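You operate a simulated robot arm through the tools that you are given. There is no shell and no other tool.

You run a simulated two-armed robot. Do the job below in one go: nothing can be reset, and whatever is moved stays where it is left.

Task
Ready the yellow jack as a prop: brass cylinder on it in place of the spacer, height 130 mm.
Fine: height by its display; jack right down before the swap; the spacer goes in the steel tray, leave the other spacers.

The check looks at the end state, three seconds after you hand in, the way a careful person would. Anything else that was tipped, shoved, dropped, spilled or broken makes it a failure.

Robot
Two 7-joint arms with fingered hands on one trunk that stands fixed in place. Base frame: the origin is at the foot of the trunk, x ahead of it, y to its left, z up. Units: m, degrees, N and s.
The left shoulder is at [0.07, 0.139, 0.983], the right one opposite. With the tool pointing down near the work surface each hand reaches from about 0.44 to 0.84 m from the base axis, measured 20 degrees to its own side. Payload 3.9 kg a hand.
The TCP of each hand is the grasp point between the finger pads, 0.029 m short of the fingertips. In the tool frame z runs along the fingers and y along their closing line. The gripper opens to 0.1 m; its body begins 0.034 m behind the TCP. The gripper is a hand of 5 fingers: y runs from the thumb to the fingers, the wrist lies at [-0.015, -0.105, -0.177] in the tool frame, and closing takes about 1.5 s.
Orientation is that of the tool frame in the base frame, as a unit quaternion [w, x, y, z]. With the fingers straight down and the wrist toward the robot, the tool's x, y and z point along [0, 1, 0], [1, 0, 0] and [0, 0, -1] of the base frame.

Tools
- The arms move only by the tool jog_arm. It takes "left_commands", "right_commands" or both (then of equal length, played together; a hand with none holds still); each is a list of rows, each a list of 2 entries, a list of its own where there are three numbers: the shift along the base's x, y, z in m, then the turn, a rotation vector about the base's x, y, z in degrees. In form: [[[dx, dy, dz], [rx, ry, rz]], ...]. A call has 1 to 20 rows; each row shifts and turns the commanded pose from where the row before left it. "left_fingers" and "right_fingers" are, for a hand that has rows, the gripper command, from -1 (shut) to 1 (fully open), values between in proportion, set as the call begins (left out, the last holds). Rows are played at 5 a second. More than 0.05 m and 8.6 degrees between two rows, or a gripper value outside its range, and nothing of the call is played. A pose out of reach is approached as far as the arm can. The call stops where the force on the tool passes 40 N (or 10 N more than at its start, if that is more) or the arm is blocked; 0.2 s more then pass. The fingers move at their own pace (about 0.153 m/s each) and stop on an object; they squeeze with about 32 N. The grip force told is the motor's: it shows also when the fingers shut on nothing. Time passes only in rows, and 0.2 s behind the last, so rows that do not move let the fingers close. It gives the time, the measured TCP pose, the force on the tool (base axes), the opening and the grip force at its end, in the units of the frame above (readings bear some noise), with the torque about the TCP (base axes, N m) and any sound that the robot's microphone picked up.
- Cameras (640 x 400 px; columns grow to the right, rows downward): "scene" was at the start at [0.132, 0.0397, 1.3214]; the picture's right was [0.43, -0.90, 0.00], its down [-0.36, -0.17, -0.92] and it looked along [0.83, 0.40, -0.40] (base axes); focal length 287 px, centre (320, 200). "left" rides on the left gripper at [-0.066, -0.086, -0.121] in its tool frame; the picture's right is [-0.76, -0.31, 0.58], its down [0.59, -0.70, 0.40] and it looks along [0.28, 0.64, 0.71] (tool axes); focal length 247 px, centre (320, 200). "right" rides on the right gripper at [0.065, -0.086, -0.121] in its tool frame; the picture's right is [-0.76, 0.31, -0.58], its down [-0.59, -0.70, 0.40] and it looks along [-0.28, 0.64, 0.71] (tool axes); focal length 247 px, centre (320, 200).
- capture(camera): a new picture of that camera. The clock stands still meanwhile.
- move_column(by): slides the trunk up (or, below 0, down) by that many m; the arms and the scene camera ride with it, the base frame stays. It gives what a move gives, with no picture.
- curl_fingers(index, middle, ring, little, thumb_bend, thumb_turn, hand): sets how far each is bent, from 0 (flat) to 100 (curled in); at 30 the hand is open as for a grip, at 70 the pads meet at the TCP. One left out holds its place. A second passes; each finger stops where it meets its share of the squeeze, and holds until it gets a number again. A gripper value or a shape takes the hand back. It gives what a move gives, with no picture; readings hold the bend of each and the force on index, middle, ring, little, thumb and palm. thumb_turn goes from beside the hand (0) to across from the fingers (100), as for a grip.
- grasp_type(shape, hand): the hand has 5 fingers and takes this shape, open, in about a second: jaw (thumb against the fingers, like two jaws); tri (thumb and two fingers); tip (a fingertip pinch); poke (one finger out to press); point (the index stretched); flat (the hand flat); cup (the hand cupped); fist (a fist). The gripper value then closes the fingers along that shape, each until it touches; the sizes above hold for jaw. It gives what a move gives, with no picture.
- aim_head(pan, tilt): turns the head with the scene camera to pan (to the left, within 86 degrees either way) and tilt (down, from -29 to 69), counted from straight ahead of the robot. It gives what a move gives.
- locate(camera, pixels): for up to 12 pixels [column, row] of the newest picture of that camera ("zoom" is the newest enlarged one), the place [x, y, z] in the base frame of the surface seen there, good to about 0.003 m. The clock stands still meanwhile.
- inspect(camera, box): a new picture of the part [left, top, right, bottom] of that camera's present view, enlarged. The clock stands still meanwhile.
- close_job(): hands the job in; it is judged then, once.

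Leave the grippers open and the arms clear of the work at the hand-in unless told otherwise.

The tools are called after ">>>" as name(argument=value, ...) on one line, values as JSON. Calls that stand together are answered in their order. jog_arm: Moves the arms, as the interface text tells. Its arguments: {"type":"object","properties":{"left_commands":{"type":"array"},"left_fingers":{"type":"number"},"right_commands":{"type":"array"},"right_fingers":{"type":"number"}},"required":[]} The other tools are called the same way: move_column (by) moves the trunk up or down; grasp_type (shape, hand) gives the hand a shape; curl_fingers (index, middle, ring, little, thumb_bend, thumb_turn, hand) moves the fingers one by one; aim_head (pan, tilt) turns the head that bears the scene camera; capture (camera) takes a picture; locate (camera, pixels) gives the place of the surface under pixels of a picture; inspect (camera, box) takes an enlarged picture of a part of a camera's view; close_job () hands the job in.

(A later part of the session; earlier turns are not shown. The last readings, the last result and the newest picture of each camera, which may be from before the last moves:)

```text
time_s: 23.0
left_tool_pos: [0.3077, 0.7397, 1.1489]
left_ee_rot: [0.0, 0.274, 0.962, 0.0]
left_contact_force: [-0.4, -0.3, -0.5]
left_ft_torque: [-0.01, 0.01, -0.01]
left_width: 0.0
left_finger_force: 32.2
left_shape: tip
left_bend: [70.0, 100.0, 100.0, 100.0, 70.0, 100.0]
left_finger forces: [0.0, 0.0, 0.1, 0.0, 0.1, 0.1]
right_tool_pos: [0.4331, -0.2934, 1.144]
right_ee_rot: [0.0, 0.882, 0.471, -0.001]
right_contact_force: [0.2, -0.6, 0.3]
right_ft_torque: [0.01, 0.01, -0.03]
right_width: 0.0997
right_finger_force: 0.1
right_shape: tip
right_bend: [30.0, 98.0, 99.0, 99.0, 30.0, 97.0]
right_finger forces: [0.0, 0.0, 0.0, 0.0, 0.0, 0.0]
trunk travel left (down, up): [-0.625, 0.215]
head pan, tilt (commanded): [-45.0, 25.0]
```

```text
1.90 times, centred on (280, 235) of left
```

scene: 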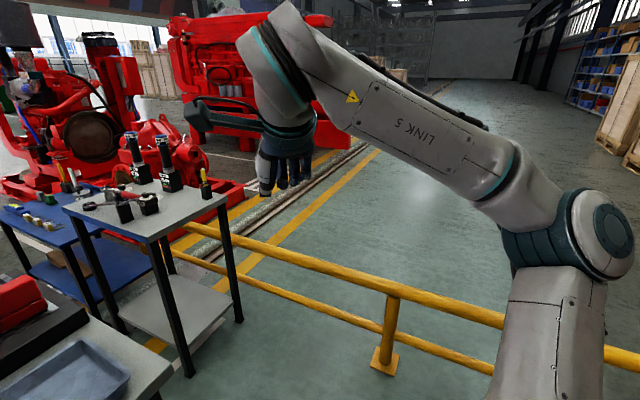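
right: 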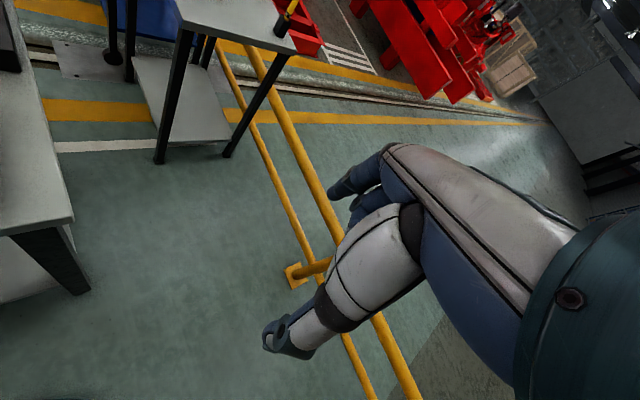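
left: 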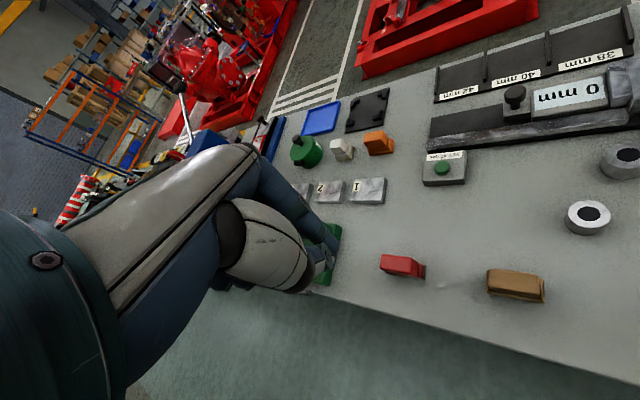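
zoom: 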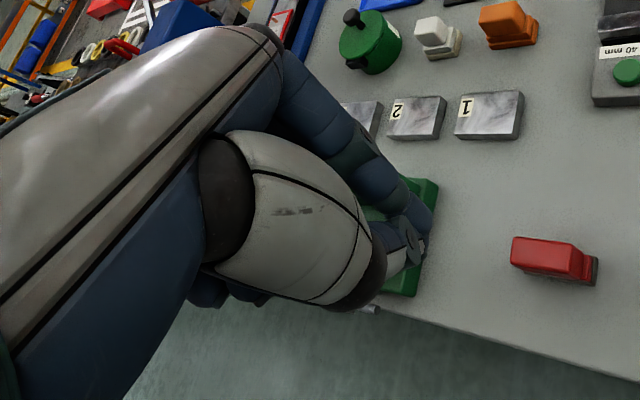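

The pinch is closed with the tips about 0.029 below the TCP. I'll carry the left hand high over to the jack's right side, turning the wrist toward yaw 90°, and watch with the scene camera.

>>> jog_arm(left_commands=[[[0.016, -0.034, 0.0], [0, 0, 3]], [[0.016, -0.034, 0.0], [0, 0, 3]], [[0.016, -0.034, 0.0], [0, 0, 3]], [[0.016, -0.034, 0.0], [0, 0, 3]], [[0.016, -0.034, 0.0], [0, 0, 3]], [[0.016, -0.034, 0.0], [0, 0, 3]], [[0.016, -0.034, 0.0], [0, 0, 3]], [[0.016, -0.034, 0.0], [0, 0, 3]], [[0.016, -0.034, 0.0], [0, 0, 3]], [[0.016, -0.034, 0.0], [0, 0, 3]], [[0.016, -0.034, 0.0], [0, 0, 2]], [[0.016, -0.034, 0.0], [0, 0, 0]]])

>>> aim_head(pan=40, tilt=40)

>>> capture(camera="scene")

>>> capture(camera="left")

```text
time_s: 25.6
left_tool_pos: [0.5133, 0.35, 1.1383]
left_ee_rot: [0.002, 0.0, 1.0, 0.002]
left_contact_force: [1.5, -1.1, 0.3]
left_ft_torque: [0.01, 0.03, 0.01]
left_width: 0.0
left_finger_force: 32.4
left_shape: tip
left_bend: [73.0, 100.0, 100.0, 100.0, 71.0, 100.0]
left_finger forces: [0.0, 0.0, 0.0, 0.0, 0.0, 0.0]
left hand out of reach, approached as far as the arm can: row 12
right_tool_pos: [0.4343, -0.2943, 1.1431]
right_ee_rot: [0.0, 0.882, 0.471, 0.0]
right_contact_force: [-0.6, 1.2, 0.1]
right_ft_torque: [-0.03, 0.0, -0.04]
right_width: 0.0999
right_finger_force: 0.0
right_shape: tip
right_bend: [30.0, 98.0, 99.0, 99.0, 30.0, 97.0]
right_finger forces: [0.1, 0.1, 0.0, 0.1, 0.1, 0.0]
trunk travel left (down, up): [-0.625, 0.215]
head pan, tilt (commanded): [-45.0, 25.0]
```

```text
time_s: 27.2
left_tool_pos: [0.5113, 0.3495, 1.1386]
left_ee_rot: [0.001, 0.0, 1.0, 0.002]
left_contact_force: [0.0, 0.8, 0.2]
left_ft_torque: [-0.02, 0.03, 0.01]
left_width: 0.0002
left_finger_force: 32.2
left_shape: tip
left_bend: [73.0, 100.0, 100.0, 100.0, 71.0, 100.0]
left_finger forces: [0.0, 0.1, 0.1, 0.1, 0.1, 0.0]
right_tool_pos: [0.4326, -0.2933, 1.1444]
right_ee_rot: [0.0, 0.882, 0.471, 0.0]
right_contact_force: [0.3, -0.4, 0.1]
right_ft_torque: [-0.02, -0.01, 0.0]
right_width: 0.0998
right_finger_force: 0.1
right_shape: tip
right_bend: [30.0, 98.0, 99.0, 99.0, 30.0, 97.0]
right_finger forces: [0.0, 0.0, 0.0, 0.0, 0.0, 0.0]
trunk travel left (down, up): [-0.625, 0.215]
head pan, tilt (commanded): [40.0, 40.0]
```

```text
taken
```

scene: 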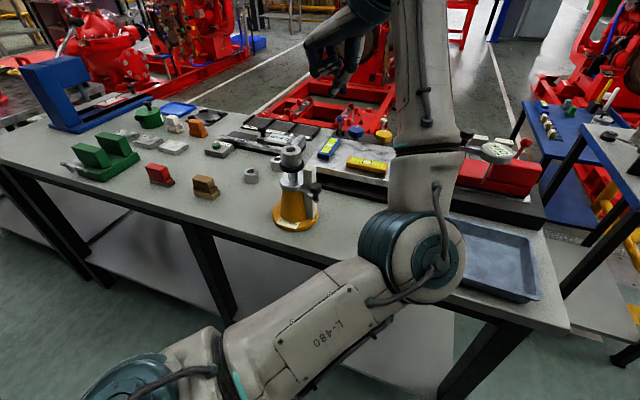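

```text
taken
```

left: 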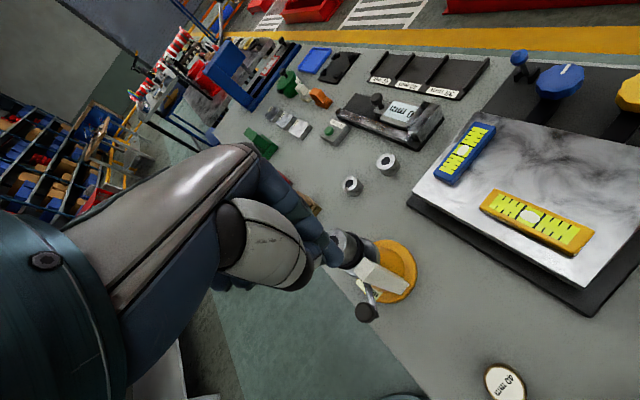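

The view is free now and the whole bench is visible. The left elbow hangs low near (410,260); I'll check how high it is above the bench before going down.

>>> locate(camera="scene", pixels=[[380, 240], [420, 220], [440, 255], [400, 290], [420, 295], [430, 180], [335, 300], [490, 280]])

>>> inspect(camera="scene", box=[240, 10, 400, 240])

>>> inspect(camera="left", box=[300, 200, 460, 340])

>>> locate(camera="zoom", pixels=[[270, 340], [255, 300], [265, 255], [300, 210], [350, 230], [420, 280], [240, 220], [180, 160], [330, 190], [400, 150], [440, 250], [390, 290]])

```text
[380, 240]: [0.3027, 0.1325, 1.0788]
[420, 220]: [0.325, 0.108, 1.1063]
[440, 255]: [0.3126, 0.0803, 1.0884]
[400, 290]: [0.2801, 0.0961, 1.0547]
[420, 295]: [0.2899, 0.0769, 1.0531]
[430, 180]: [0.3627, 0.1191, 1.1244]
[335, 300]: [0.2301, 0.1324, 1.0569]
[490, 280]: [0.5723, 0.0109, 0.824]
```

```text
1.74 times, centred on (320, 125) of scene
```

zoom: 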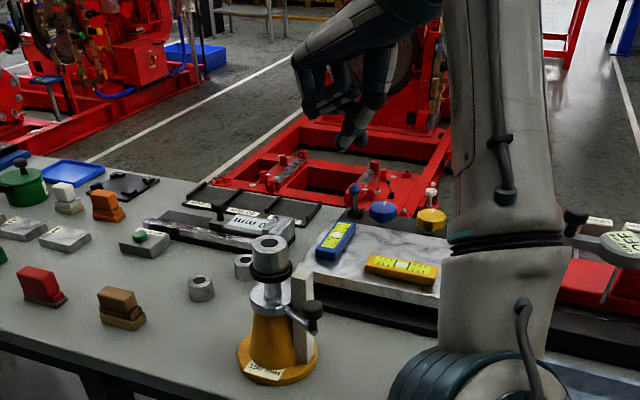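

```text
2.86 times, centred on (380, 270) of left
```

zoom: 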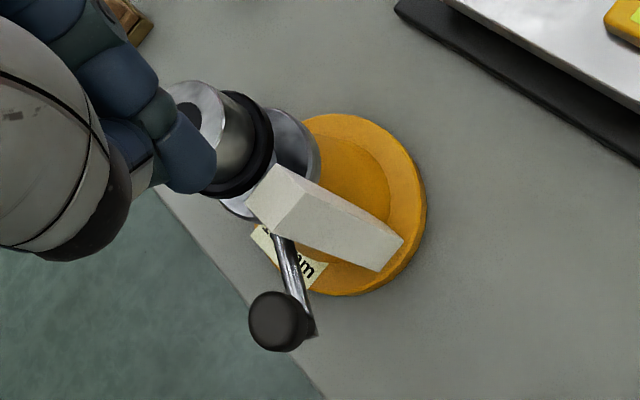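

```text
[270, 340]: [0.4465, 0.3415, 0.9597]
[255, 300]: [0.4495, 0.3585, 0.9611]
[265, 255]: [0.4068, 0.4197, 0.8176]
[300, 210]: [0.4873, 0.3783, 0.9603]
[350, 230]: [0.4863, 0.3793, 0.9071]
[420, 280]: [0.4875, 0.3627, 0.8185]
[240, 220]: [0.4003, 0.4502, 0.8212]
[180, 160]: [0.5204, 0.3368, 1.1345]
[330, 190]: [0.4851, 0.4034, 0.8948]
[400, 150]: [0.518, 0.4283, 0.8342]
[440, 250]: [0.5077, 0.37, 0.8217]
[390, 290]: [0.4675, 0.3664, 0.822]
```

The elbow hangs in front of the bench, so lowering is fine. Knob ≈(0.448,0.348), top at z≈0.962; post ≈(0.478,0.385). I'll shift to (0.488,0.338) beyond the knob and go down to z≈1.03 first.

>>> jog_arm(left_commands=[[[-0.023, -0.011, 0.0], [0, 0, 0]], [[0, 0, -0.03], [0, 0, 0]], [[0, 0, -0.03], [0, 0, 0]], [[0, 0, -0.03], [0, 0, 0]], [[0, 0, -0.018], [0, 0, 0]], [[0, 0, 0], [0, 0, 0]]])

>>> capture(camera="scene")

>>> inspect(camera="scene", box=[240, 90, 400, 240])

>>> inspect(camera="left", box=[280, 180, 480, 340])

```text
time_s: 28.6
left_tool_pos: [0.5079, 0.3736, 1.032]
left_ee_rot: [0.0, -0.002, 1.0, 0.0]
left_contact_force: [-0.9, -0.6, -0.3]
left_ft_torque: [0.01, -0.01, 0.03]
left_width: 0.0001
left_finger_force: 32.4
left_shape: tip
left_bend: [73.0, 100.0, 100.0, 100.0, 71.0, 100.0]
left_finger forces: [0.1, 0.0, 0.0, 0.1, 0.0, 0.1]
left hand out of reach, approached as far as the arm can: row 1, 3, 4, 5
right_tool_pos: [0.4323, -0.2936, 1.143]
right_ee_rot: [0.0, 0.883, 0.47, 0.0]
right_contact_force: [0.0, -0.3, -0.6]
right_ft_torque: [0.04, -0.04, 0.0]
right_width: 0.0999
right_finger_force: 0.1
right_shape: tip
right_bend: [30.0, 98.0, 99.0, 99.0, 30.0, 97.0]
right_finger forces: [0.0, 0.0, 0.1, 0.0, 0.0, 0.1]
trunk travel left (down, up): [-0.625, 0.215]
head pan, tilt (commanded): [40.0, 40.0]
```

```text
taken
```

scene: 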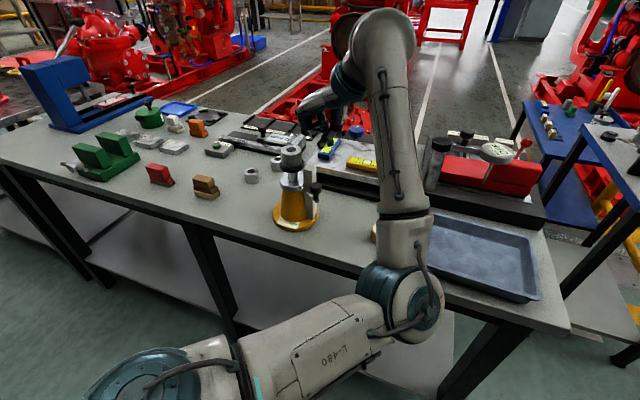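

```text
2.67 times, centred on (320, 165) of scene
```

zoom: 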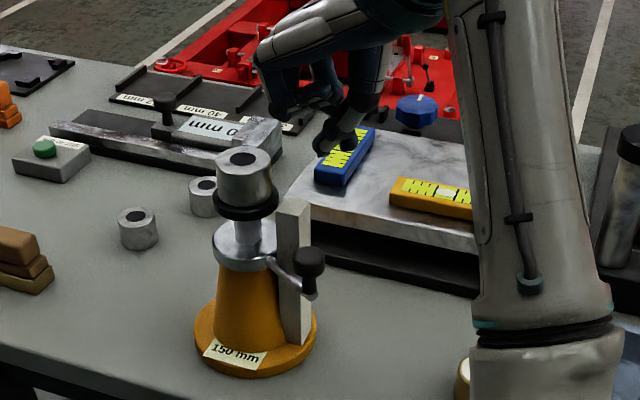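

```text
2.50 times, centred on (380, 260) of left
```

zoom: 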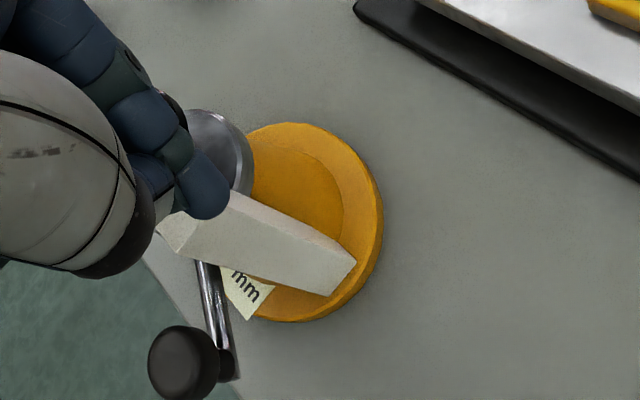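

At yaw 90° the left arm runs out of reach there. I'll lift a bit, turn the hand back to about yaw 60° and shift to (0.488,0.338).

>>> jog_arm(left_commands=[[[0, 0, 0.03], [0, 0, 0]], [[0, -0.01, 0], [0, 0, -8]], [[0, -0.01, 0.0], [0, 0, -8]], [[-0.01, -0.01, 0], [0, 0, -8]], [[-0.01, -0.005, 0], [0, 0, -6]], [[0, 0, 0], [0, 0, 0]]])

```text
time_s: 30.0
left_tool_pos: [0.5028, 0.3672, 1.071]
left_ee_rot: [-0.001, 0.258, 0.966, -0.001]
left_contact_force: [0.4, -0.1, 0.4]
left_ft_torque: [0.0, -0.03, 0.02]
left_width: 0.0002
left_finger_force: 31.6
left_shape: tip
left_bend: [73.0, 100.0, 100.0, 100.0, 71.0, 100.0]
left_finger forces: [0.1, 0.0, 0.0, 0.1, 0.1, 0.0]
left hand out of reach, approached as far as the arm can: row 2, 3, 4, 5
right_tool_pos: [0.4329, -0.2935, 1.1438]
right_ee_rot: [0.0, 0.882, 0.471, 0.0]
right_contact_force: [-0.3, 0.3, 0.2]
right_ft_torque: [0.01, 0.02, -0.03]
right_width: 0.1001
right_finger_force: 0.1
right_shape: tip
right_bend: [30.0, 98.0, 99.0, 99.0, 30.0, 97.0]
right_finger forces: [0.0, 0.1, 0.1, 0.0, 0.1, 0.0]
trunk travel left (down, up): [-0.625, 0.215]
head pan, tilt (commanded): [40.0, 40.0]
```

The left arm's reach here is limited by a bent-back wrist: the shoulder is low compared with the work. I'll raise the trunk 0.2 m so the arms come more from above.

>>> move_column(by=0.2)

>>> jog_arm(left_commands=[[[-0.005, -0.01, -0.03], [0, 0, 0]], [[-0.005, -0.01, -0.03], [0, 0, 0]], [[-0.005, -0.01, -0.03], [0, 0, 0]], [[0, 0, -0.03], [0, 0, 0]], [[0, 0, -0.03], [0, 0, 0]]])

>>> capture(camera="scene")

```text
time_s: 32.1
left_tool_pos: [0.5017, 0.368, 1.2707]
left_ee_rot: [0.0, 0.257, 0.966, -0.001]
left_contact_force: [-0.4, -0.5, -1.3]
left_ft_torque: [-0.02, 0.01, 0.0]
left_width: 0.0
left_finger_force: 32.2
left_shape: tip
left_bend: [73.0, 100.0, 100.0, 100.0, 71.0, 100.0]
left_finger forces: [0.0, 0.1, 0.0, 0.0, 0.0, 0.0]
right_tool_pos: [0.4334, -0.2932, 1.3433]
right_ee_rot: [0.0, 0.882, 0.471, 0.0]
right_contact_force: [0.6, 0.7, -0.4]
right_ft_torque: [0.0, -0.01, 0.01]
right_width: 0.0998
right_finger_force: 0.1
right_shape: tip
right_bend: [30.0, 98.0, 99.0, 99.0, 30.0, 97.0]
right_finger forces: [0.0, 0.1, 0.0, 0.0, 0.0, 0.1]
trunk travel left (down, up): [-0.825, 0.015]
head pan, tilt (commanded): [40.0, 40.0]
```

```text
time_s: 33.3
left_tool_pos: [0.5085, 0.3932, 1.1299]
left_ee_rot: [0.0, 0.258, 0.966, -0.003]
left_contact_force: [-0.5, -0.5, 0.3]
left_ft_torque: [-0.03, -0.02, 0.01]
left_width: 0.0001
left_finger_force: 32.1
left_shape: tip
left_bend: [73.0, 100.0, 100.0, 100.0, 71.0, 100.0]
left_finger forces: [0.1, 0.1, 0.1, 0.1, 0.0, 0.0]
left hand out of reach, approached as far as the arm can: row 1, 2, 3, 5
right_tool_pos: [0.4337, -0.2931, 1.3432]
right_ee_rot: [0.0, 0.882, 0.471, 0.0]
right_contact_force: [-0.7, 0.1, -0.8]
right_ft_torque: [-0.01, 0.01, 0.02]
right_width: 0.0998
right_finger_force: 0.1
right_shape: tip
right_bend: [30.0, 98.0, 99.0, 99.0, 30.0, 97.0]
right_finger forces: [0.0, 0.0, 0.0, 0.1, 0.0, 0.0]
trunk travel left (down, up): [-0.825, 0.015]
head pan, tilt (commanded): [40.0, 40.0]
```

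```text
taken
```

scene: 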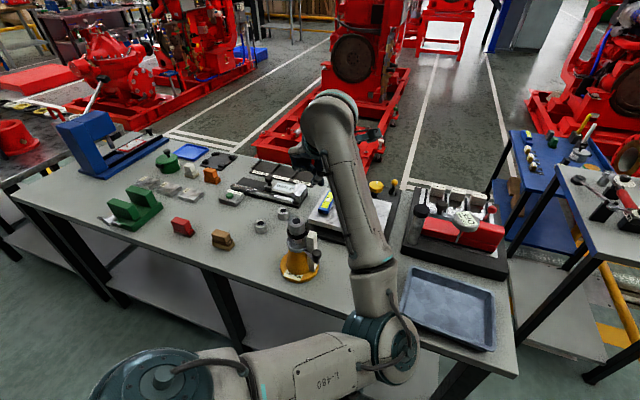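

The left elbow has folded inward, which limits it. The right hand fits this side of the jack better, its curled fingers point away from the jack. I'll back the left hand out to the left first, then bring the right hand in.

>>> jog_arm(left_commands=[[[0, 0.02, 0.04], [0, 0, 0]], [[-0.02, 0.035, 0.02], [0, 0, -3]], [[-0.025, 0.035, 0.01], [0, 0, -3]], [[-0.025, 0.035, 0.01], [0, 0, -3]], [[-0.025, 0.035, 0.01], [0, 0, -3]], [[-0.025, 0.035, 0.01], [0, 0, -3]], [[-0.025, 0.035, 0.01], [0, 0, -3]], [[-0.025, 0.035, 0.01], [0, 0, 0]], [[-0.025, 0.035, 0.01], [0, 0, 0]]])

>>> capture(camera="scene")

```text
time_s: 35.3
left_tool_pos: [0.31, 0.694, 1.2616]
left_ee_rot: [0.0, 0.405, 0.914, -0.003]
left_contact_force: [-0.3, -0.2, -0.5]
left_ft_torque: [0.0, -0.01, 0.04]
left_width: 0.0
left_finger_force: 32.3
left_shape: tip
left_bend: [73.0, 100.0, 100.0, 100.0, 71.0, 100.0]
left_finger forces: [0.0, 0.0, 0.0, 0.0, 0.0, 0.0]
right_tool_pos: [0.4319, -0.2909, 1.3452]
right_ee_rot: [0.001, 0.882, 0.471, 0.0]
right_contact_force: [-0.6, -0.5, 0.0]
right_ft_torque: [-0.01, -0.03, -0.04]
right_width: 0.0999
right_finger_force: 0.2
right_shape: tip
right_bend: [30.0, 98.0, 99.0, 99.0, 30.0, 97.0]
right_finger forces: [0.0, 0.1, 0.0, 0.1, 0.1, 0.0]
trunk travel left (down, up): [-0.825, 0.015]
head pan, tilt (commanded): [40.0, 40.0]
```

```text
taken
```

scene: 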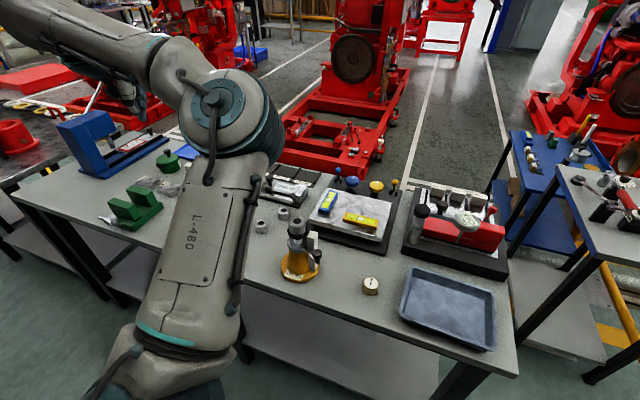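

The left arm is clear. Now the right hand: close its pinch and swing it in over the bench toward (0.50, 0.34), turning the wrist to about yaw 50°, staying high.

>>> jog_arm(right_commands=[[[0.005, 0.042, -0.006], [0, 0, 5.6]], [[0.005, 0.042, -0.006], [0, 0, 5.6]], [[0.005, 0.042, -0.006], [0, 0, 5.6]], [[0.005, 0.042, -0.006], [0, 0, 5.6]], [[0.005, 0.042, -0.006], [0, 0, 5.6]], [[0.005, 0.042, -0.006], [0, 0, 5.6]], [[0.005, 0.042, -0.006], [0, 0, 5.6]], [[0.005, 0.042, -0.006], [0, 0, 5.6]], [[0.005, 0.042, -0.006], [0, 0, 5.6]], [[0.005, 0.042, -0.006], [0, 0, 5.6]], [[0.005, 0.042, -0.006], [0, 0, 5.6]], [[0.005, 0.042, -0.006], [0, 0, 5.6]], [[0.005, 0.042, -0.006], [0, 0, 5.6]], [[0.005, 0.042, -0.006], [0, 0, 5.6]], [[0.005, 0.042, -0.006], [0, 0, 5.6]]], right_fingers=-1)

>>> capture(camera="scene")

```text
time_s: 38.5
left_tool_pos: [0.3141, 0.6897, 1.2633]
left_ee_rot: [-0.001, 0.407, 0.914, -0.001]
left_contact_force: [0.6, -0.2, -0.1]
left_ft_torque: [0.04, 0.03, 0.0]
left_width: 0.0
left_finger_force: 31.8
left_shape: tip
left_bend: [73.0, 100.0, 100.0, 100.0, 71.0, 100.0]
left_finger forces: [0.1, 0.1, 0.0, 0.1, 0.0, 0.0]
right_tool_pos: [0.503, 0.2426, 1.2203]
right_ee_rot: [-0.001, 0.384, 0.923, 0.0]
right_contact_force: [0.9, 0.3, -0.9]
right_ft_torque: [0.04, 0.01, 0.02]
right_width: 0.0
right_finger_force: 32.1
right_shape: tip
right_bend: [70.0, 100.0, 100.0, 100.0, 70.0, 100.0]
right_finger forces: [0.0, 0.0, 0.0, 0.0, 0.0, 0.1]
right hand out of reach, approached as far as the arm can: row 14, 15
trunk travel left (down, up): [-0.825, 0.015]
head pan, tilt (commanded): [40.0, 40.0]
```

```text
taken
```

scene: 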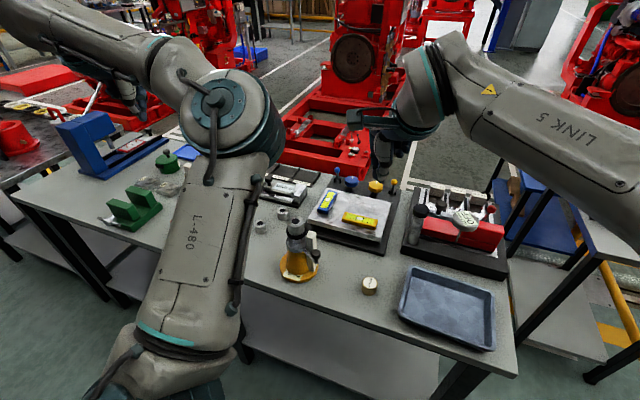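

The right arm stopped at y≈0.24 at this height. I'll see if it goes farther when lower.

>>> jog_arm(right_commands=[[[0, 0.0, -0.04], [0, 0, 0]], [[0, 0.02, -0.03], [0, 0, 0]], [[0, 0.03, 0], [0, 0, 0]], [[0, 0.03, 0], [0, 0, 0]]])

```text
time_s: 39.5
left_tool_pos: [0.3107, 0.6929, 1.2618]
left_ee_rot: [0.0, 0.405, 0.914, -0.001]
left_contact_force: [0.4, 0.0, -0.3]
left_ft_torque: [0.0, 0.0, -0.03]
left_width: 0.0
left_finger_force: 32.2
left_shape: tip
left_bend: [73.0, 100.0, 100.0, 100.0, 71.0, 100.0]
left_finger forces: [0.0, 0.0, 0.0, 0.0, 0.0, 0.1]
right_tool_pos: [0.5006, 0.3241, 1.1481]
right_ee_rot: [0.0, 0.387, 0.922, 0.001]
right_contact_force: [0.0, -0.1, 0.1]
right_ft_torque: [0.0, -0.02, -0.03]
right_width: 0.0
right_finger_force: 32.0
right_shape: tip
right_bend: [73.0, 100.0, 100.0, 100.0, 71.0, 100.0]
right_finger forces: [0.0, 0.1, 0.0, 0.0, 0.0, 0.1]
trunk travel left (down, up): [-0.825, 0.015]
head pan, tilt (commanded): [40.0, 40.0]
```

That works. Now to (0.488,0.336) and down to z≈1.03, then look.

>>> jog_arm(right_commands=[[[-0.006, 0.006, -0.03], [0, 0, 0]], [[-0.006, 0.006, -0.03], [0, 0, 0]], [[0, 0, -0.03], [0, 0, 0]], [[0, 0.0, -0.028], [0, 0, 0]]])

>>> capture(camera="scene")

>>> inspect(camera="scene", box=[240, 160, 440, 300])

>>> capture(camera="right")

```text
time_s: 40.5
left_tool_pos: [0.3129, 0.692, 1.2616]
left_ee_rot: [0.0, 0.405, 0.914, -0.002]
left_contact_force: [0.0, -0.8, 1.1]
left_ft_torque: [0.01, 0.02, -0.02]
left_width: 0.0
left_finger_force: 31.5
left_shape: tip
left_bend: [73.0, 100.0, 100.0, 100.0, 71.0, 100.0]
left_finger forces: [0.0, 0.0, 0.1, 0.0, 0.1, 0.0]
right_tool_pos: [0.4907, 0.3376, 1.0315]
right_ee_rot: [-0.001, 0.386, 0.922, 0.0]
right_contact_force: [0.5, 0.1, 0.1]
right_ft_torque: [-0.05, -0.03, -0.01]
right_width: 0.0
right_finger_force: 32.4
right_shape: tip
right_bend: [73.0, 100.0, 100.0, 100.0, 71.0, 100.0]
right_finger forces: [0.1, 0.0, 0.1, 0.1, 0.0, 0.1]
trunk travel left (down, up): [-0.825, 0.015]
head pan, tilt (commanded): [40.0, 40.0]
```

```text
taken
```

scene: 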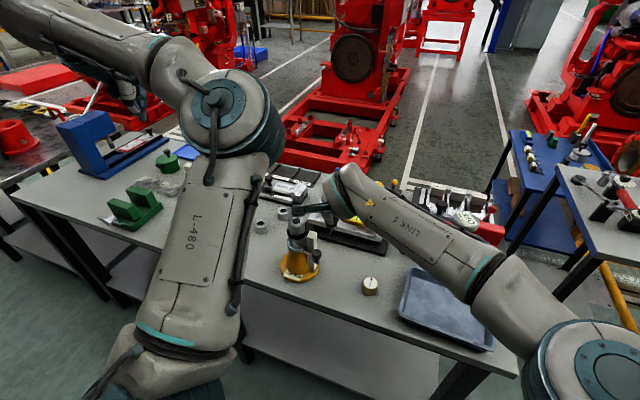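

```text
2.86 times, centred on (340, 230) of scene
```

zoom: 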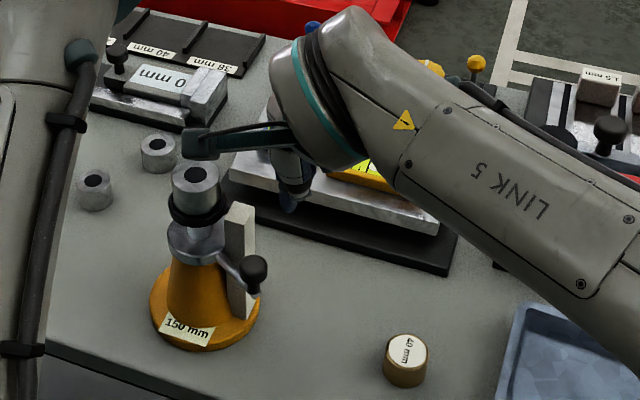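

```text
taken
```

right: 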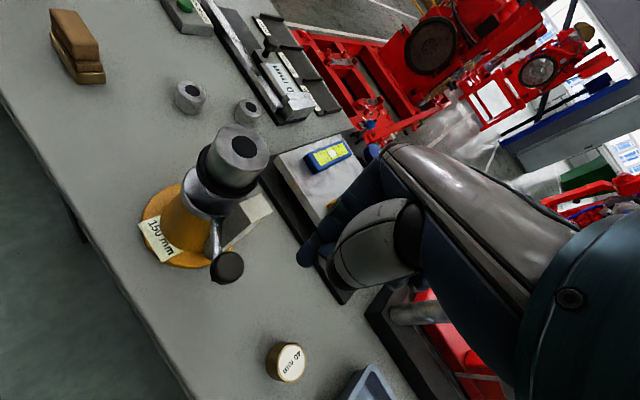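

The right camera gives a fine view of the jack and its display (150 mm). Before lowering another 8 cm, I'll check the clearance of the right forearm over the dial-gauge stand.

>>> locate(camera="scene", pixels=[[420, 245], [450, 260], [400, 210], [470, 222], [425, 205], [500, 290], [370, 200], [330, 200], [310, 212], [480, 300]])

>>> locate(camera="right", pixels=[[228, 265], [215, 270], [240, 275], [245, 148], [250, 205], [268, 215], [305, 260], [165, 240], [225, 160], [262, 160], [215, 225], [350, 300]])

```text
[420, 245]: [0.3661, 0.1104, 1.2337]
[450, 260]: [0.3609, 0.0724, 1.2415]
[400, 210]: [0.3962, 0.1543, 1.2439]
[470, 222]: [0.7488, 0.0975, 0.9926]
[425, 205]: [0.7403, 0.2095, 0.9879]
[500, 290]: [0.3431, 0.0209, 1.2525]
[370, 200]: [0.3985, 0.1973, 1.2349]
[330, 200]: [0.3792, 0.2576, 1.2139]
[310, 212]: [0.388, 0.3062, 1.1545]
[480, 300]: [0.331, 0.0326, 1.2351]
```

```text
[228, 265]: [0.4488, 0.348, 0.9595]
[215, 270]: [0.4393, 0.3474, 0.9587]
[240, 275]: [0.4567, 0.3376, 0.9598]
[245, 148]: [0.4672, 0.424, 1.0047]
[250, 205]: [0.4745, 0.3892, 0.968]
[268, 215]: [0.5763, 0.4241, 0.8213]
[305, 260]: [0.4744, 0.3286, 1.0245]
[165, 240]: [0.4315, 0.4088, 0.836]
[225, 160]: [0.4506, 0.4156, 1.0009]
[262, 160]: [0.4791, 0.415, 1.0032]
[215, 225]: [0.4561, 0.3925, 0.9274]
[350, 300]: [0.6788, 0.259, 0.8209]
```

Knob centre measured at (0.449,0.347), top 0.96; the forearm is well in front of the bench objects. I'll lower the right hand to z≈0.957 so the pinched tips stand beside the knob.

>>> jog_arm(right_commands=[[[0, 0, -0.025], [0, 0, 0]], [[0, 0, -0.025], [0, 0, 0]], [[0, 0, -0.024], [0, 0, 0]], [[0, 0, 0], [0, 0, 0]]])

>>> inspect(camera="right", box=[100, 80, 400, 340])

>>> inspect(camera="scene", box=[260, 170, 380, 300])

```text
time_s: 41.5
left_tool_pos: [0.3101, 0.6914, 1.263]
left_ee_rot: [0.0, 0.405, 0.914, -0.001]
left_contact_force: [0.3, 0.1, 0.3]
left_ft_torque: [0.01, 0.02, 0.03]
left_width: 0.0002
left_finger_force: 31.9
left_shape: tip
left_bend: [73.0, 100.0, 100.0, 100.0, 71.0, 100.0]
left_finger forces: [0.1, 0.1, 0.0, 0.0, 0.0, 0.0]
right_tool_pos: [0.4911, 0.3351, 0.9564]
right_ee_rot: [0.0, 0.386, 0.923, -0.001]
right_contact_force: [-0.6, -0.5, -0.7]
right_ft_torque: [0.0, 0.03, -0.01]
right_width: 0.0
right_finger_force: 31.4
right_shape: tip
right_bend: [73.0, 100.0, 100.0, 100.0, 71.0, 100.0]
right_finger forces: [0.0, 0.0, 0.0, 0.1, 0.0, 0.1]
trunk travel left (down, up): [-0.825, 0.015]
head pan, tilt (commanded): [40.0, 40.0]
```

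```text
1.54 times, centred on (250, 210) of right
```

zoom: 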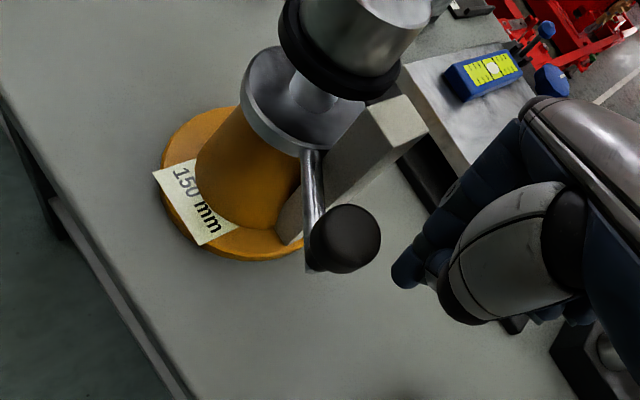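

```text
3.08 times, centred on (320, 235) of scene
```

zoom: 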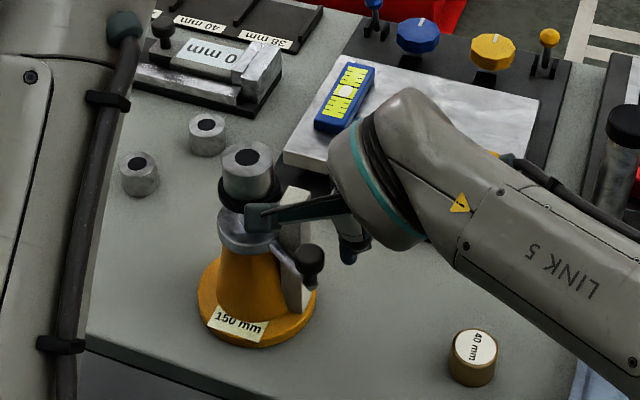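

The pinched tips stand right of the knob at knob height. I'll start pushing slowly along an arc of 0.082 m radius around the jack axis, clockwise, watching force and display.

>>> jog_arm(right_commands=[[[-0.005, 0.002, 0], [0, 0, 0]], [[-0.005, 0.003, 0], [0, 0, 0]], [[-0.004, 0, 0], [0, 0, 0]], [[-0.003, 0, 0], [0, 0, 0]], [[-0.004, 0, 0], [0, 0, 0]]])

>>> inspect(camera="right", box=[100, 80, 400, 340])

```text
time_s: 42.7
left_tool_pos: [0.3116, 0.6919, 1.263]
left_ee_rot: [-0.001, 0.405, 0.914, -0.001]
left_contact_force: [-0.1, 0.7, -0.1]
left_ft_torque: [-0.02, 0.01, 0.0]
left_width: 0.0
left_finger_force: 31.9
left_shape: tip
left_bend: [73.0, 100.0, 100.0, 100.0, 71.0, 100.0]
left_finger forces: [0.0, 0.1, 0.0, 0.0, 0.1, 0.0]
right_tool_pos: [0.4681, 0.341, 0.9565]
right_ee_rot: [0.0, 0.386, 0.922, 0.0]
right_contact_force: [1.1, 0.0, -0.1]
right_ft_torque: [0.02, 0.01, -0.01]
right_width: 0.0
right_finger_force: 31.9
right_shape: tip
right_bend: [73.0, 100.0, 100.0, 100.0, 71.0, 100.0]
right_finger forces: [0.0, 0.1, 0.1, 0.1, 0.1, 0.0]
trunk travel left (down, up): [-0.825, 0.015]
head pan, tilt (commanded): [40.0, 40.0]
```

```text
1.54 times, centred on (250, 210) of right
```

zoom: 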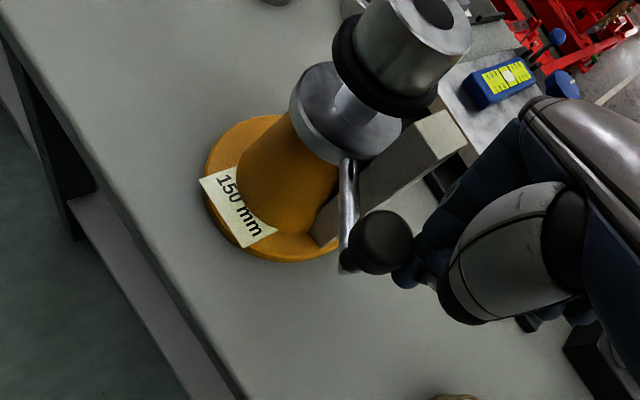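

Near contact. I'll continue pushing the arc in small steps.

>>> jog_arm(right_commands=[[[-0.0036, 0.0001, 0], [0, 0, 0]], [[-0.0036, 0.0002, 0], [0, 0, 0]], [[-0.0036, 0.0004, 0], [0, 0, 0]], [[-0.0035, 0.0005, 0], [0, 0, 0]]])

>>> inspect(camera="right", box=[100, 80, 400, 340])

```text
time_s: 43.7
left_tool_pos: [0.3116, 0.6923, 1.262]
left_ee_rot: [-0.001, 0.405, 0.914, -0.001]
left_contact_force: [0.3, 0.1, 0.3]
left_ft_torque: [-0.04, -0.01, 0.0]
left_width: 0.0
left_finger_force: 31.8
left_shape: tip
left_bend: [73.0, 100.0, 100.0, 100.0, 71.0, 100.0]
left_finger forces: [0.0, 0.1, 0.0, 0.0, 0.1, 0.1]
right_tool_pos: [0.4559, 0.3415, 0.9555]
right_ee_rot: [0.0, 0.386, 0.923, 0.0]
right_contact_force: [0.9, 0.1, -0.7]
right_ft_torque: [0.0, 0.01, 0.0]
right_width: 0.0
right_finger_force: 31.6
right_shape: tip
right_bend: [73.0, 100.0, 100.0, 100.0, 71.0, 100.0]
right_finger forces: [0.1, 0.1, 0.0, 0.1, 0.0, 0.1]
trunk travel left (down, up): [-0.825, 0.015]
head pan, tilt (commanded): [40.0, 40.0]
```

```text
1.54 times, centred on (250, 210) of right
```

zoom: 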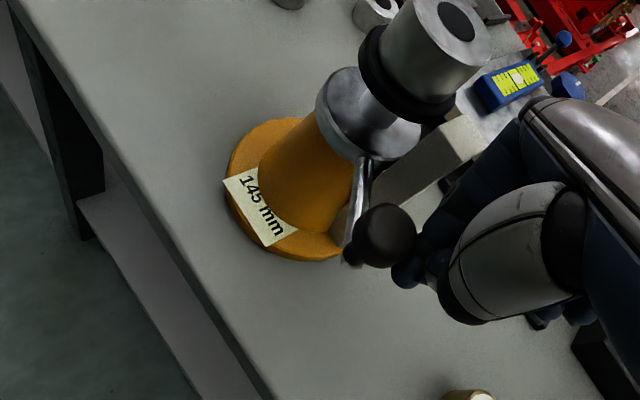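

The display now reads 145 mm and the force is tiny: clockwise lowers the jack and the display is live. I'll keep on pushing along the arc.

>>> jog_arm(right_commands=[[[-0.003, 0.0, 0], [0, 0, 0]], [[-0.0035, 0.0007, 0], [0, 0, 0]], [[-0.0034, 0.0009, 0], [0, 0, 0]], [[-0.0034, 0.001, 0], [0, 0, 0]], [[-0.0033, 0.0011, 0], [0, 0, 0]], [[-0.0033, 0.0013, 0], [0, 0, 0]], [[-0.0032, 0.0014, 0], [0, 0, 0]]])

>>> inspect(camera="right", box=[140, 40, 440, 300])

>>> inspect(camera="scene", box=[260, 170, 380, 300])

```text
time_s: 45.3
left_tool_pos: [0.3116, 0.6917, 1.2626]
left_ee_rot: [0.0, 0.405, 0.914, -0.001]
left_contact_force: [0.7, 0.0, -0.9]
left_ft_torque: [-0.04, 0.0, -0.01]
left_width: 0.0
left_finger_force: 32.3
left_shape: tip
left_bend: [73.0, 100.0, 100.0, 100.0, 71.0, 100.0]
left_finger forces: [0.1, 0.0, 0.0, 0.0, 0.0, 0.0]
right_tool_pos: [0.4317, 0.3485, 0.9565]
right_ee_rot: [-0.001, 0.386, 0.923, -0.001]
right_contact_force: [0.4, -0.7, 0.3]
right_ft_torque: [-0.02, -0.01, -0.02]
right_width: 0.0001
right_finger_force: 32.1
right_shape: tip
right_bend: [73.0, 100.0, 100.0, 100.0, 71.0, 100.0]
right_finger forces: [0.0, 0.1, 0.1, 0.1, 0.0, 0.0]
trunk travel left (down, up): [-0.825, 0.015]
head pan, tilt (commanded): [40.0, 40.0]
```

```text
1.54 times, centred on (290, 170) of right
```

zoom: 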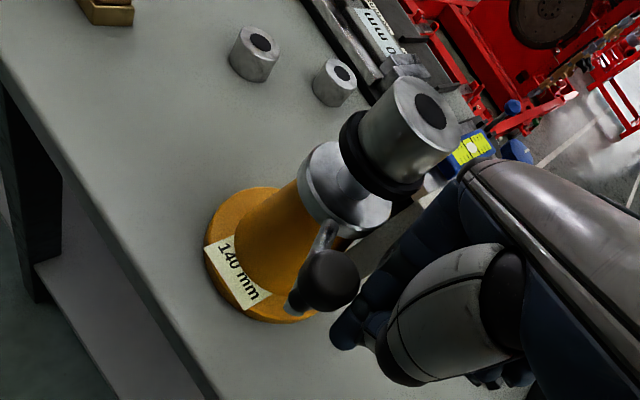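

```text
3.08 times, centred on (320, 235) of scene
```

zoom: 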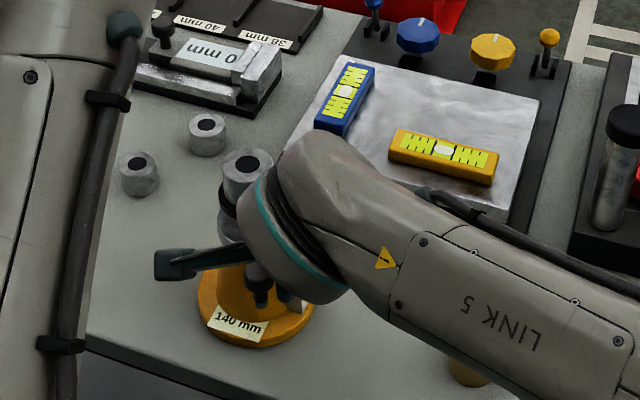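

Display reads 140 mm. The hand stays well clear of the spacer. I'll continue round the arc.

>>> jog_arm(right_commands=[[[-0.0052, 0.0024, 0], [0, 0, 0]], [[-0.003, 0.0018, 0], [0, 0, 0]], [[-0.003, 0.0019, 0], [0, 0, 0]], [[-0.0028, 0.0022, 0], [0, 0, 0]], [[-0.0028, 0.0022, 0], [0, 0, 0]], [[-0.0026, 0.0023, 0], [0, 0, 0]], [[-0.0026, 0.0024, 0], [0, 0, 0]]])

>>> inspect(camera="right", box=[140, 40, 440, 300])

>>> inspect(camera="scene", box=[260, 170, 380, 300])

```text
time_s: 46.9
left_tool_pos: [0.312, 0.6907, 1.2639]
left_ee_rot: [0.0, 0.405, 0.914, -0.001]
left_contact_force: [0.5, 0.5, -0.1]
left_ft_torque: [-0.03, 0.04, 0.0]
left_width: 0.0
left_finger_force: 32.4
left_shape: tip
left_bend: [73.0, 100.0, 100.0, 100.0, 71.0, 100.0]
left_finger forces: [0.0, 0.0, 0.0, 0.0, 0.1, 0.0]
right_tool_pos: [0.4186, 0.3534, 0.955]
right_ee_rot: [0.0, 0.386, 0.923, 0.0]
right_contact_force: [-0.8, 0.3, -0.5]
right_ft_torque: [-0.01, 0.0, 0.03]
right_width: 0.0001
right_finger_force: 32.4
right_shape: tip
right_bend: [73.0, 100.0, 100.0, 100.0, 71.0, 100.0]
right_finger forces: [0.1, 0.0, 0.0, 0.1, 0.0, 0.0]
right hand out of reach, approached as far as the arm can: row 4, 6, 7
trunk travel left (down, up): [-0.825, 0.015]
head pan, tilt (commanded): [40.0, 40.0]
```

```text
1.54 times, centred on (290, 170) of right
```

zoom: 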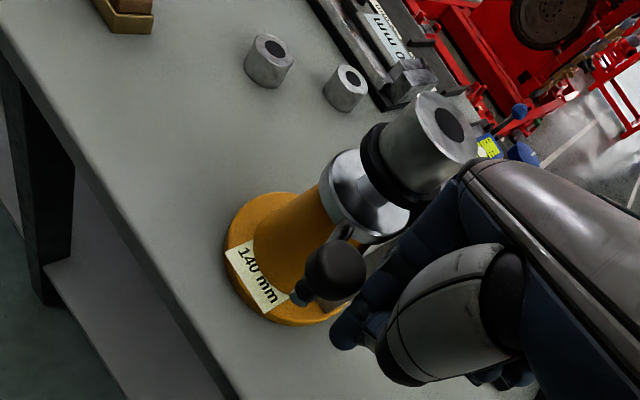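

```text
3.08 times, centred on (320, 235) of scene
```

zoom: 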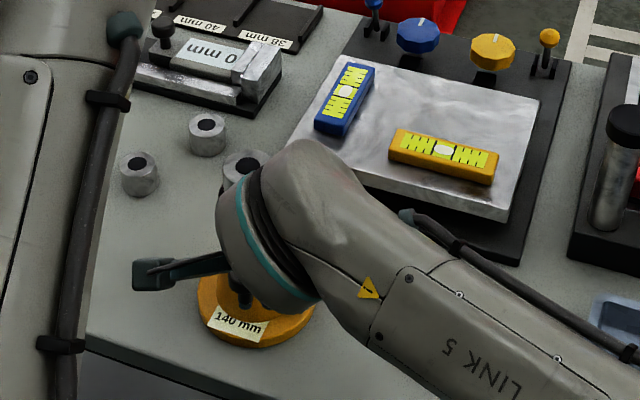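

Display still 140; the right arm is at its reach limit at (0.419,0.353). I'll try turning the right wrist about 20° further, and raise it 4 mm, to gain reach while continuing the arc.

>>> jog_arm(right_commands=[[[0, 0, 0.002], [0, 0, 6]], [[0, 0, 0.002], [0, 0, 7]], [[0, 0, 0], [0, 0, 7]], [[-0.0028, 0.0022, 0], [0, 0, 0]], [[-0.0028, 0.0022, 0], [0, 0, 0]], [[-0.0026, 0.0023, 0], [0, 0, 0]], [[-0.0026, 0.0024, 0], [0, 0, 0]]])

>>> inspect(camera="right", box=[140, 40, 440, 300])

```text
time_s: 48.5
left_tool_pos: [0.311, 0.6917, 1.2626]
left_ee_rot: [0.0, 0.405, 0.914, -0.001]
left_contact_force: [0.2, 0.0, 0.4]
left_ft_torque: [-0.01, 0.01, -0.01]
left_width: 0.0004
left_finger_force: 31.6
left_shape: tip
left_bend: [73.0, 100.0, 100.0, 100.0, 71.0, 100.0]
left_finger forces: [0.1, 0.1, 0.0, 0.0, 0.0, 0.0]
right_tool_pos: [0.4076, 0.3624, 0.9586]
right_ee_rot: [-0.001, 0.22, 0.976, 0.0]
right_contact_force: [0.9, -0.6, 0.1]
right_ft_torque: [0.02, 0.04, 0.01]
right_width: 0.0002
right_finger_force: 32.2
right_shape: tip
right_bend: [73.0, 100.0, 100.0, 100.0, 71.0, 100.0]
right_finger forces: [0.1, 0.1, 0.0, 0.1, 0.0, 0.0]
trunk travel left (down, up): [-0.825, 0.015]
head pan, tilt (commanded): [40.0, 40.0]
```

```text
1.54 times, centred on (290, 170) of right
```

zoom: 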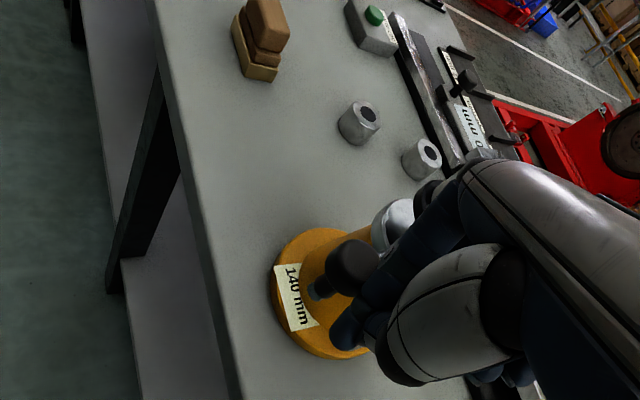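

The turn helped: now at (0.408,0.362). I'll read the display close up.

>>> inspect(camera="right", box=[250, 190, 350, 290])

>>> capture(camera="scene")

>>> inspect(camera="scene", box=[260, 200, 350, 300])

```text
4.00 times, centred on (300, 240) of right
```

zoom: 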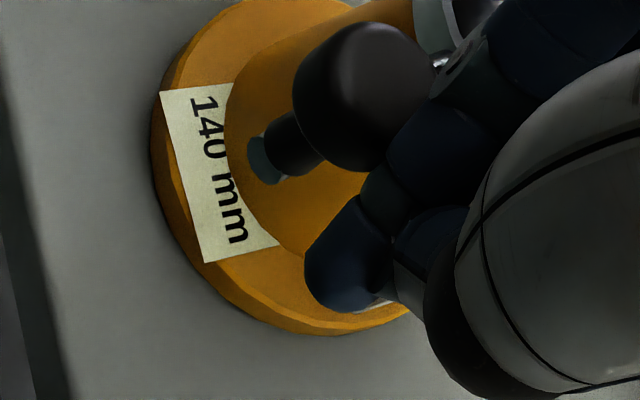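

```text
taken
```

scene: 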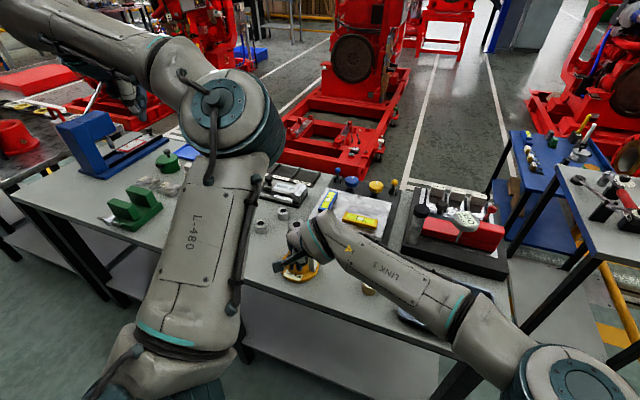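

```text
4.00 times, centred on (305, 250) of scene
```

zoom: 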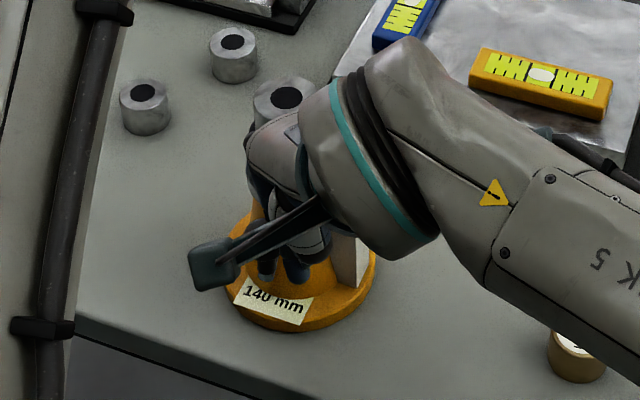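

>>> inspect(camera="right", box=[250, 150, 350, 250])

>>> locate(camera="zoom", pixels=[[360, 255], [330, 230], [390, 280], [300, 260], [400, 240], [280, 310], [345, 215], [420, 200], [470, 150]])

```text
4.00 times, centred on (300, 200) of right
```

zoom: 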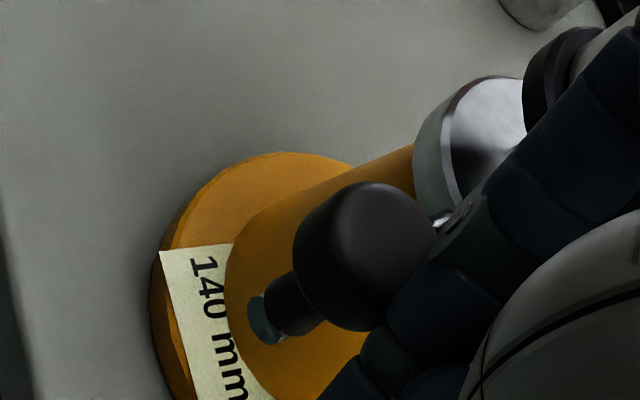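

```text
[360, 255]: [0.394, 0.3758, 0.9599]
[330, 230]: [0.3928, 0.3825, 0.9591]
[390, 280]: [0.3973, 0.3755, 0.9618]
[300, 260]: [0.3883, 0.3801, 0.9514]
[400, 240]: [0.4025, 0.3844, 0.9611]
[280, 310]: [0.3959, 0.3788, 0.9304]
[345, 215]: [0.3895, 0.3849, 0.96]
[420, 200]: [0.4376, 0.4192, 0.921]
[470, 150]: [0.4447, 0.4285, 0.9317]
```

The knob is now near (0.397,0.381) — about 48° turned for roughly 8–10 mm. The rest of the turn suits the left hand. I'll back the right hand off the knob, lift it and take it out to the right.

>>> jog_arm(right_commands=[[[0.006, -0.006, 0], [0, 0, 0]], [[0.004, -0.006, 0.01], [0, 0, -3]], [[0, 0, 0.04], [0, 0, -3]], [[0, 0, 0.045], [0, 0, -5]], [[0.005, -0.02, 0.045], [0, 0, -5]], [[0.01, -0.04, 0.02], [0, 0, -6]], [[0.01, -0.045, 0.0], [0, 0, -6]], [[0.01, -0.045, 0.0], [0, 0, -6]], [[0.01, -0.045, 0.0], [0, 0, -6]], [[0, -0.045, 0.02], [0, 0, -6]], [[0, -0.045, 0.02], [0, 0, -6]], [[0, -0.045, 0.02], [0, 0, -6]], [[0, -0.045, 0.0], [0, 0, -6]], [[0, -0.045, 0.0], [0, 0, -6]], [[-0.0, -0.045, 0.0], [0, 0, -6]], [[-0.0, -0.045, 0.0], [0, 0, -6]]])

>>> capture(camera="scene")

```text
time_s: 51.9
left_tool_pos: [0.3118, 0.6898, 1.2641]
left_ee_rot: [-0.001, 0.405, 0.914, 0.0]
left_contact_force: [-0.2, -0.3, -0.9]
left_ft_torque: [0.02, 0.02, 0.0]
left_width: 0.0001
left_finger_force: 32.1
left_shape: tip
left_bend: [73.0, 100.0, 100.0, 100.0, 71.0, 100.0]
left_finger forces: [0.0, 0.0, 0.1, 0.1, 0.0, 0.0]
right_tool_pos: [0.462, -0.1651, 1.1782]
right_ee_rot: [0.0, 0.806, 0.592, 0.0]
right_contact_force: [-0.5, -0.2, -0.1]
right_ft_torque: [0.04, 0.04, -0.02]
right_width: 0.0
right_finger_force: 32.1
right_shape: tip
right_bend: [73.0, 100.0, 100.0, 100.0, 71.0, 100.0]
right_finger forces: [0.0, 0.0, 0.0, 0.0, 0.0, 0.1]
trunk travel left (down, up): [-0.825, 0.015]
head pan, tilt (commanded): [40.0, 40.0]
```

```text
taken
```

scene: 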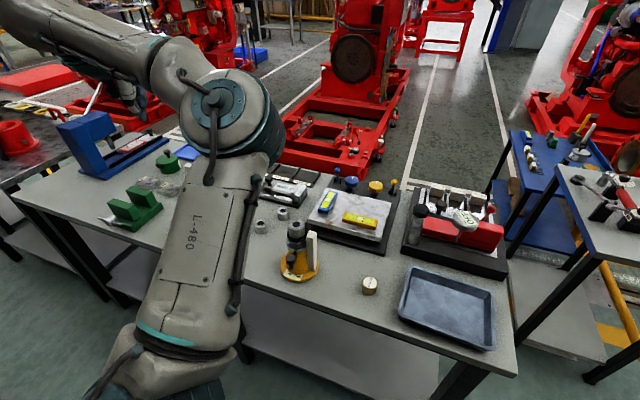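

>>> inspect(camera="scene", box=[255, 205, 345, 295])

>>> locate(camera="zoom", pixels=[[295, 255], [285, 235], [310, 265], [300, 95], [340, 130], [280, 130], [380, 160], [395, 165], [370, 150], [280, 275], [290, 300], [320, 185]])

```text
4.44 times, centred on (300, 250) of scene
```

zoom: 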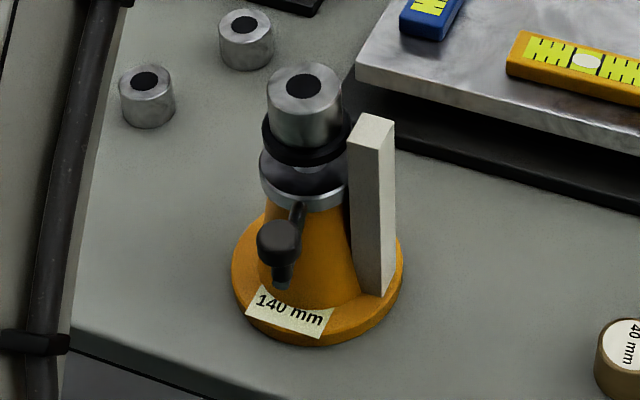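

```text
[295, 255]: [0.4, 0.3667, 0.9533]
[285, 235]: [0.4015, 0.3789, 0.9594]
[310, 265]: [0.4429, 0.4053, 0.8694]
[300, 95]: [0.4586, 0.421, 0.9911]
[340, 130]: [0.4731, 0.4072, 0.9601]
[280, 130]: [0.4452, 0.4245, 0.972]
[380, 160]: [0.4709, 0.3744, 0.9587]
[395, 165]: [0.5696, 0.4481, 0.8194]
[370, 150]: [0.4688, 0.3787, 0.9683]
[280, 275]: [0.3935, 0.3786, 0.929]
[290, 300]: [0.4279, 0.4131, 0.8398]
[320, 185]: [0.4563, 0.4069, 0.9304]
```

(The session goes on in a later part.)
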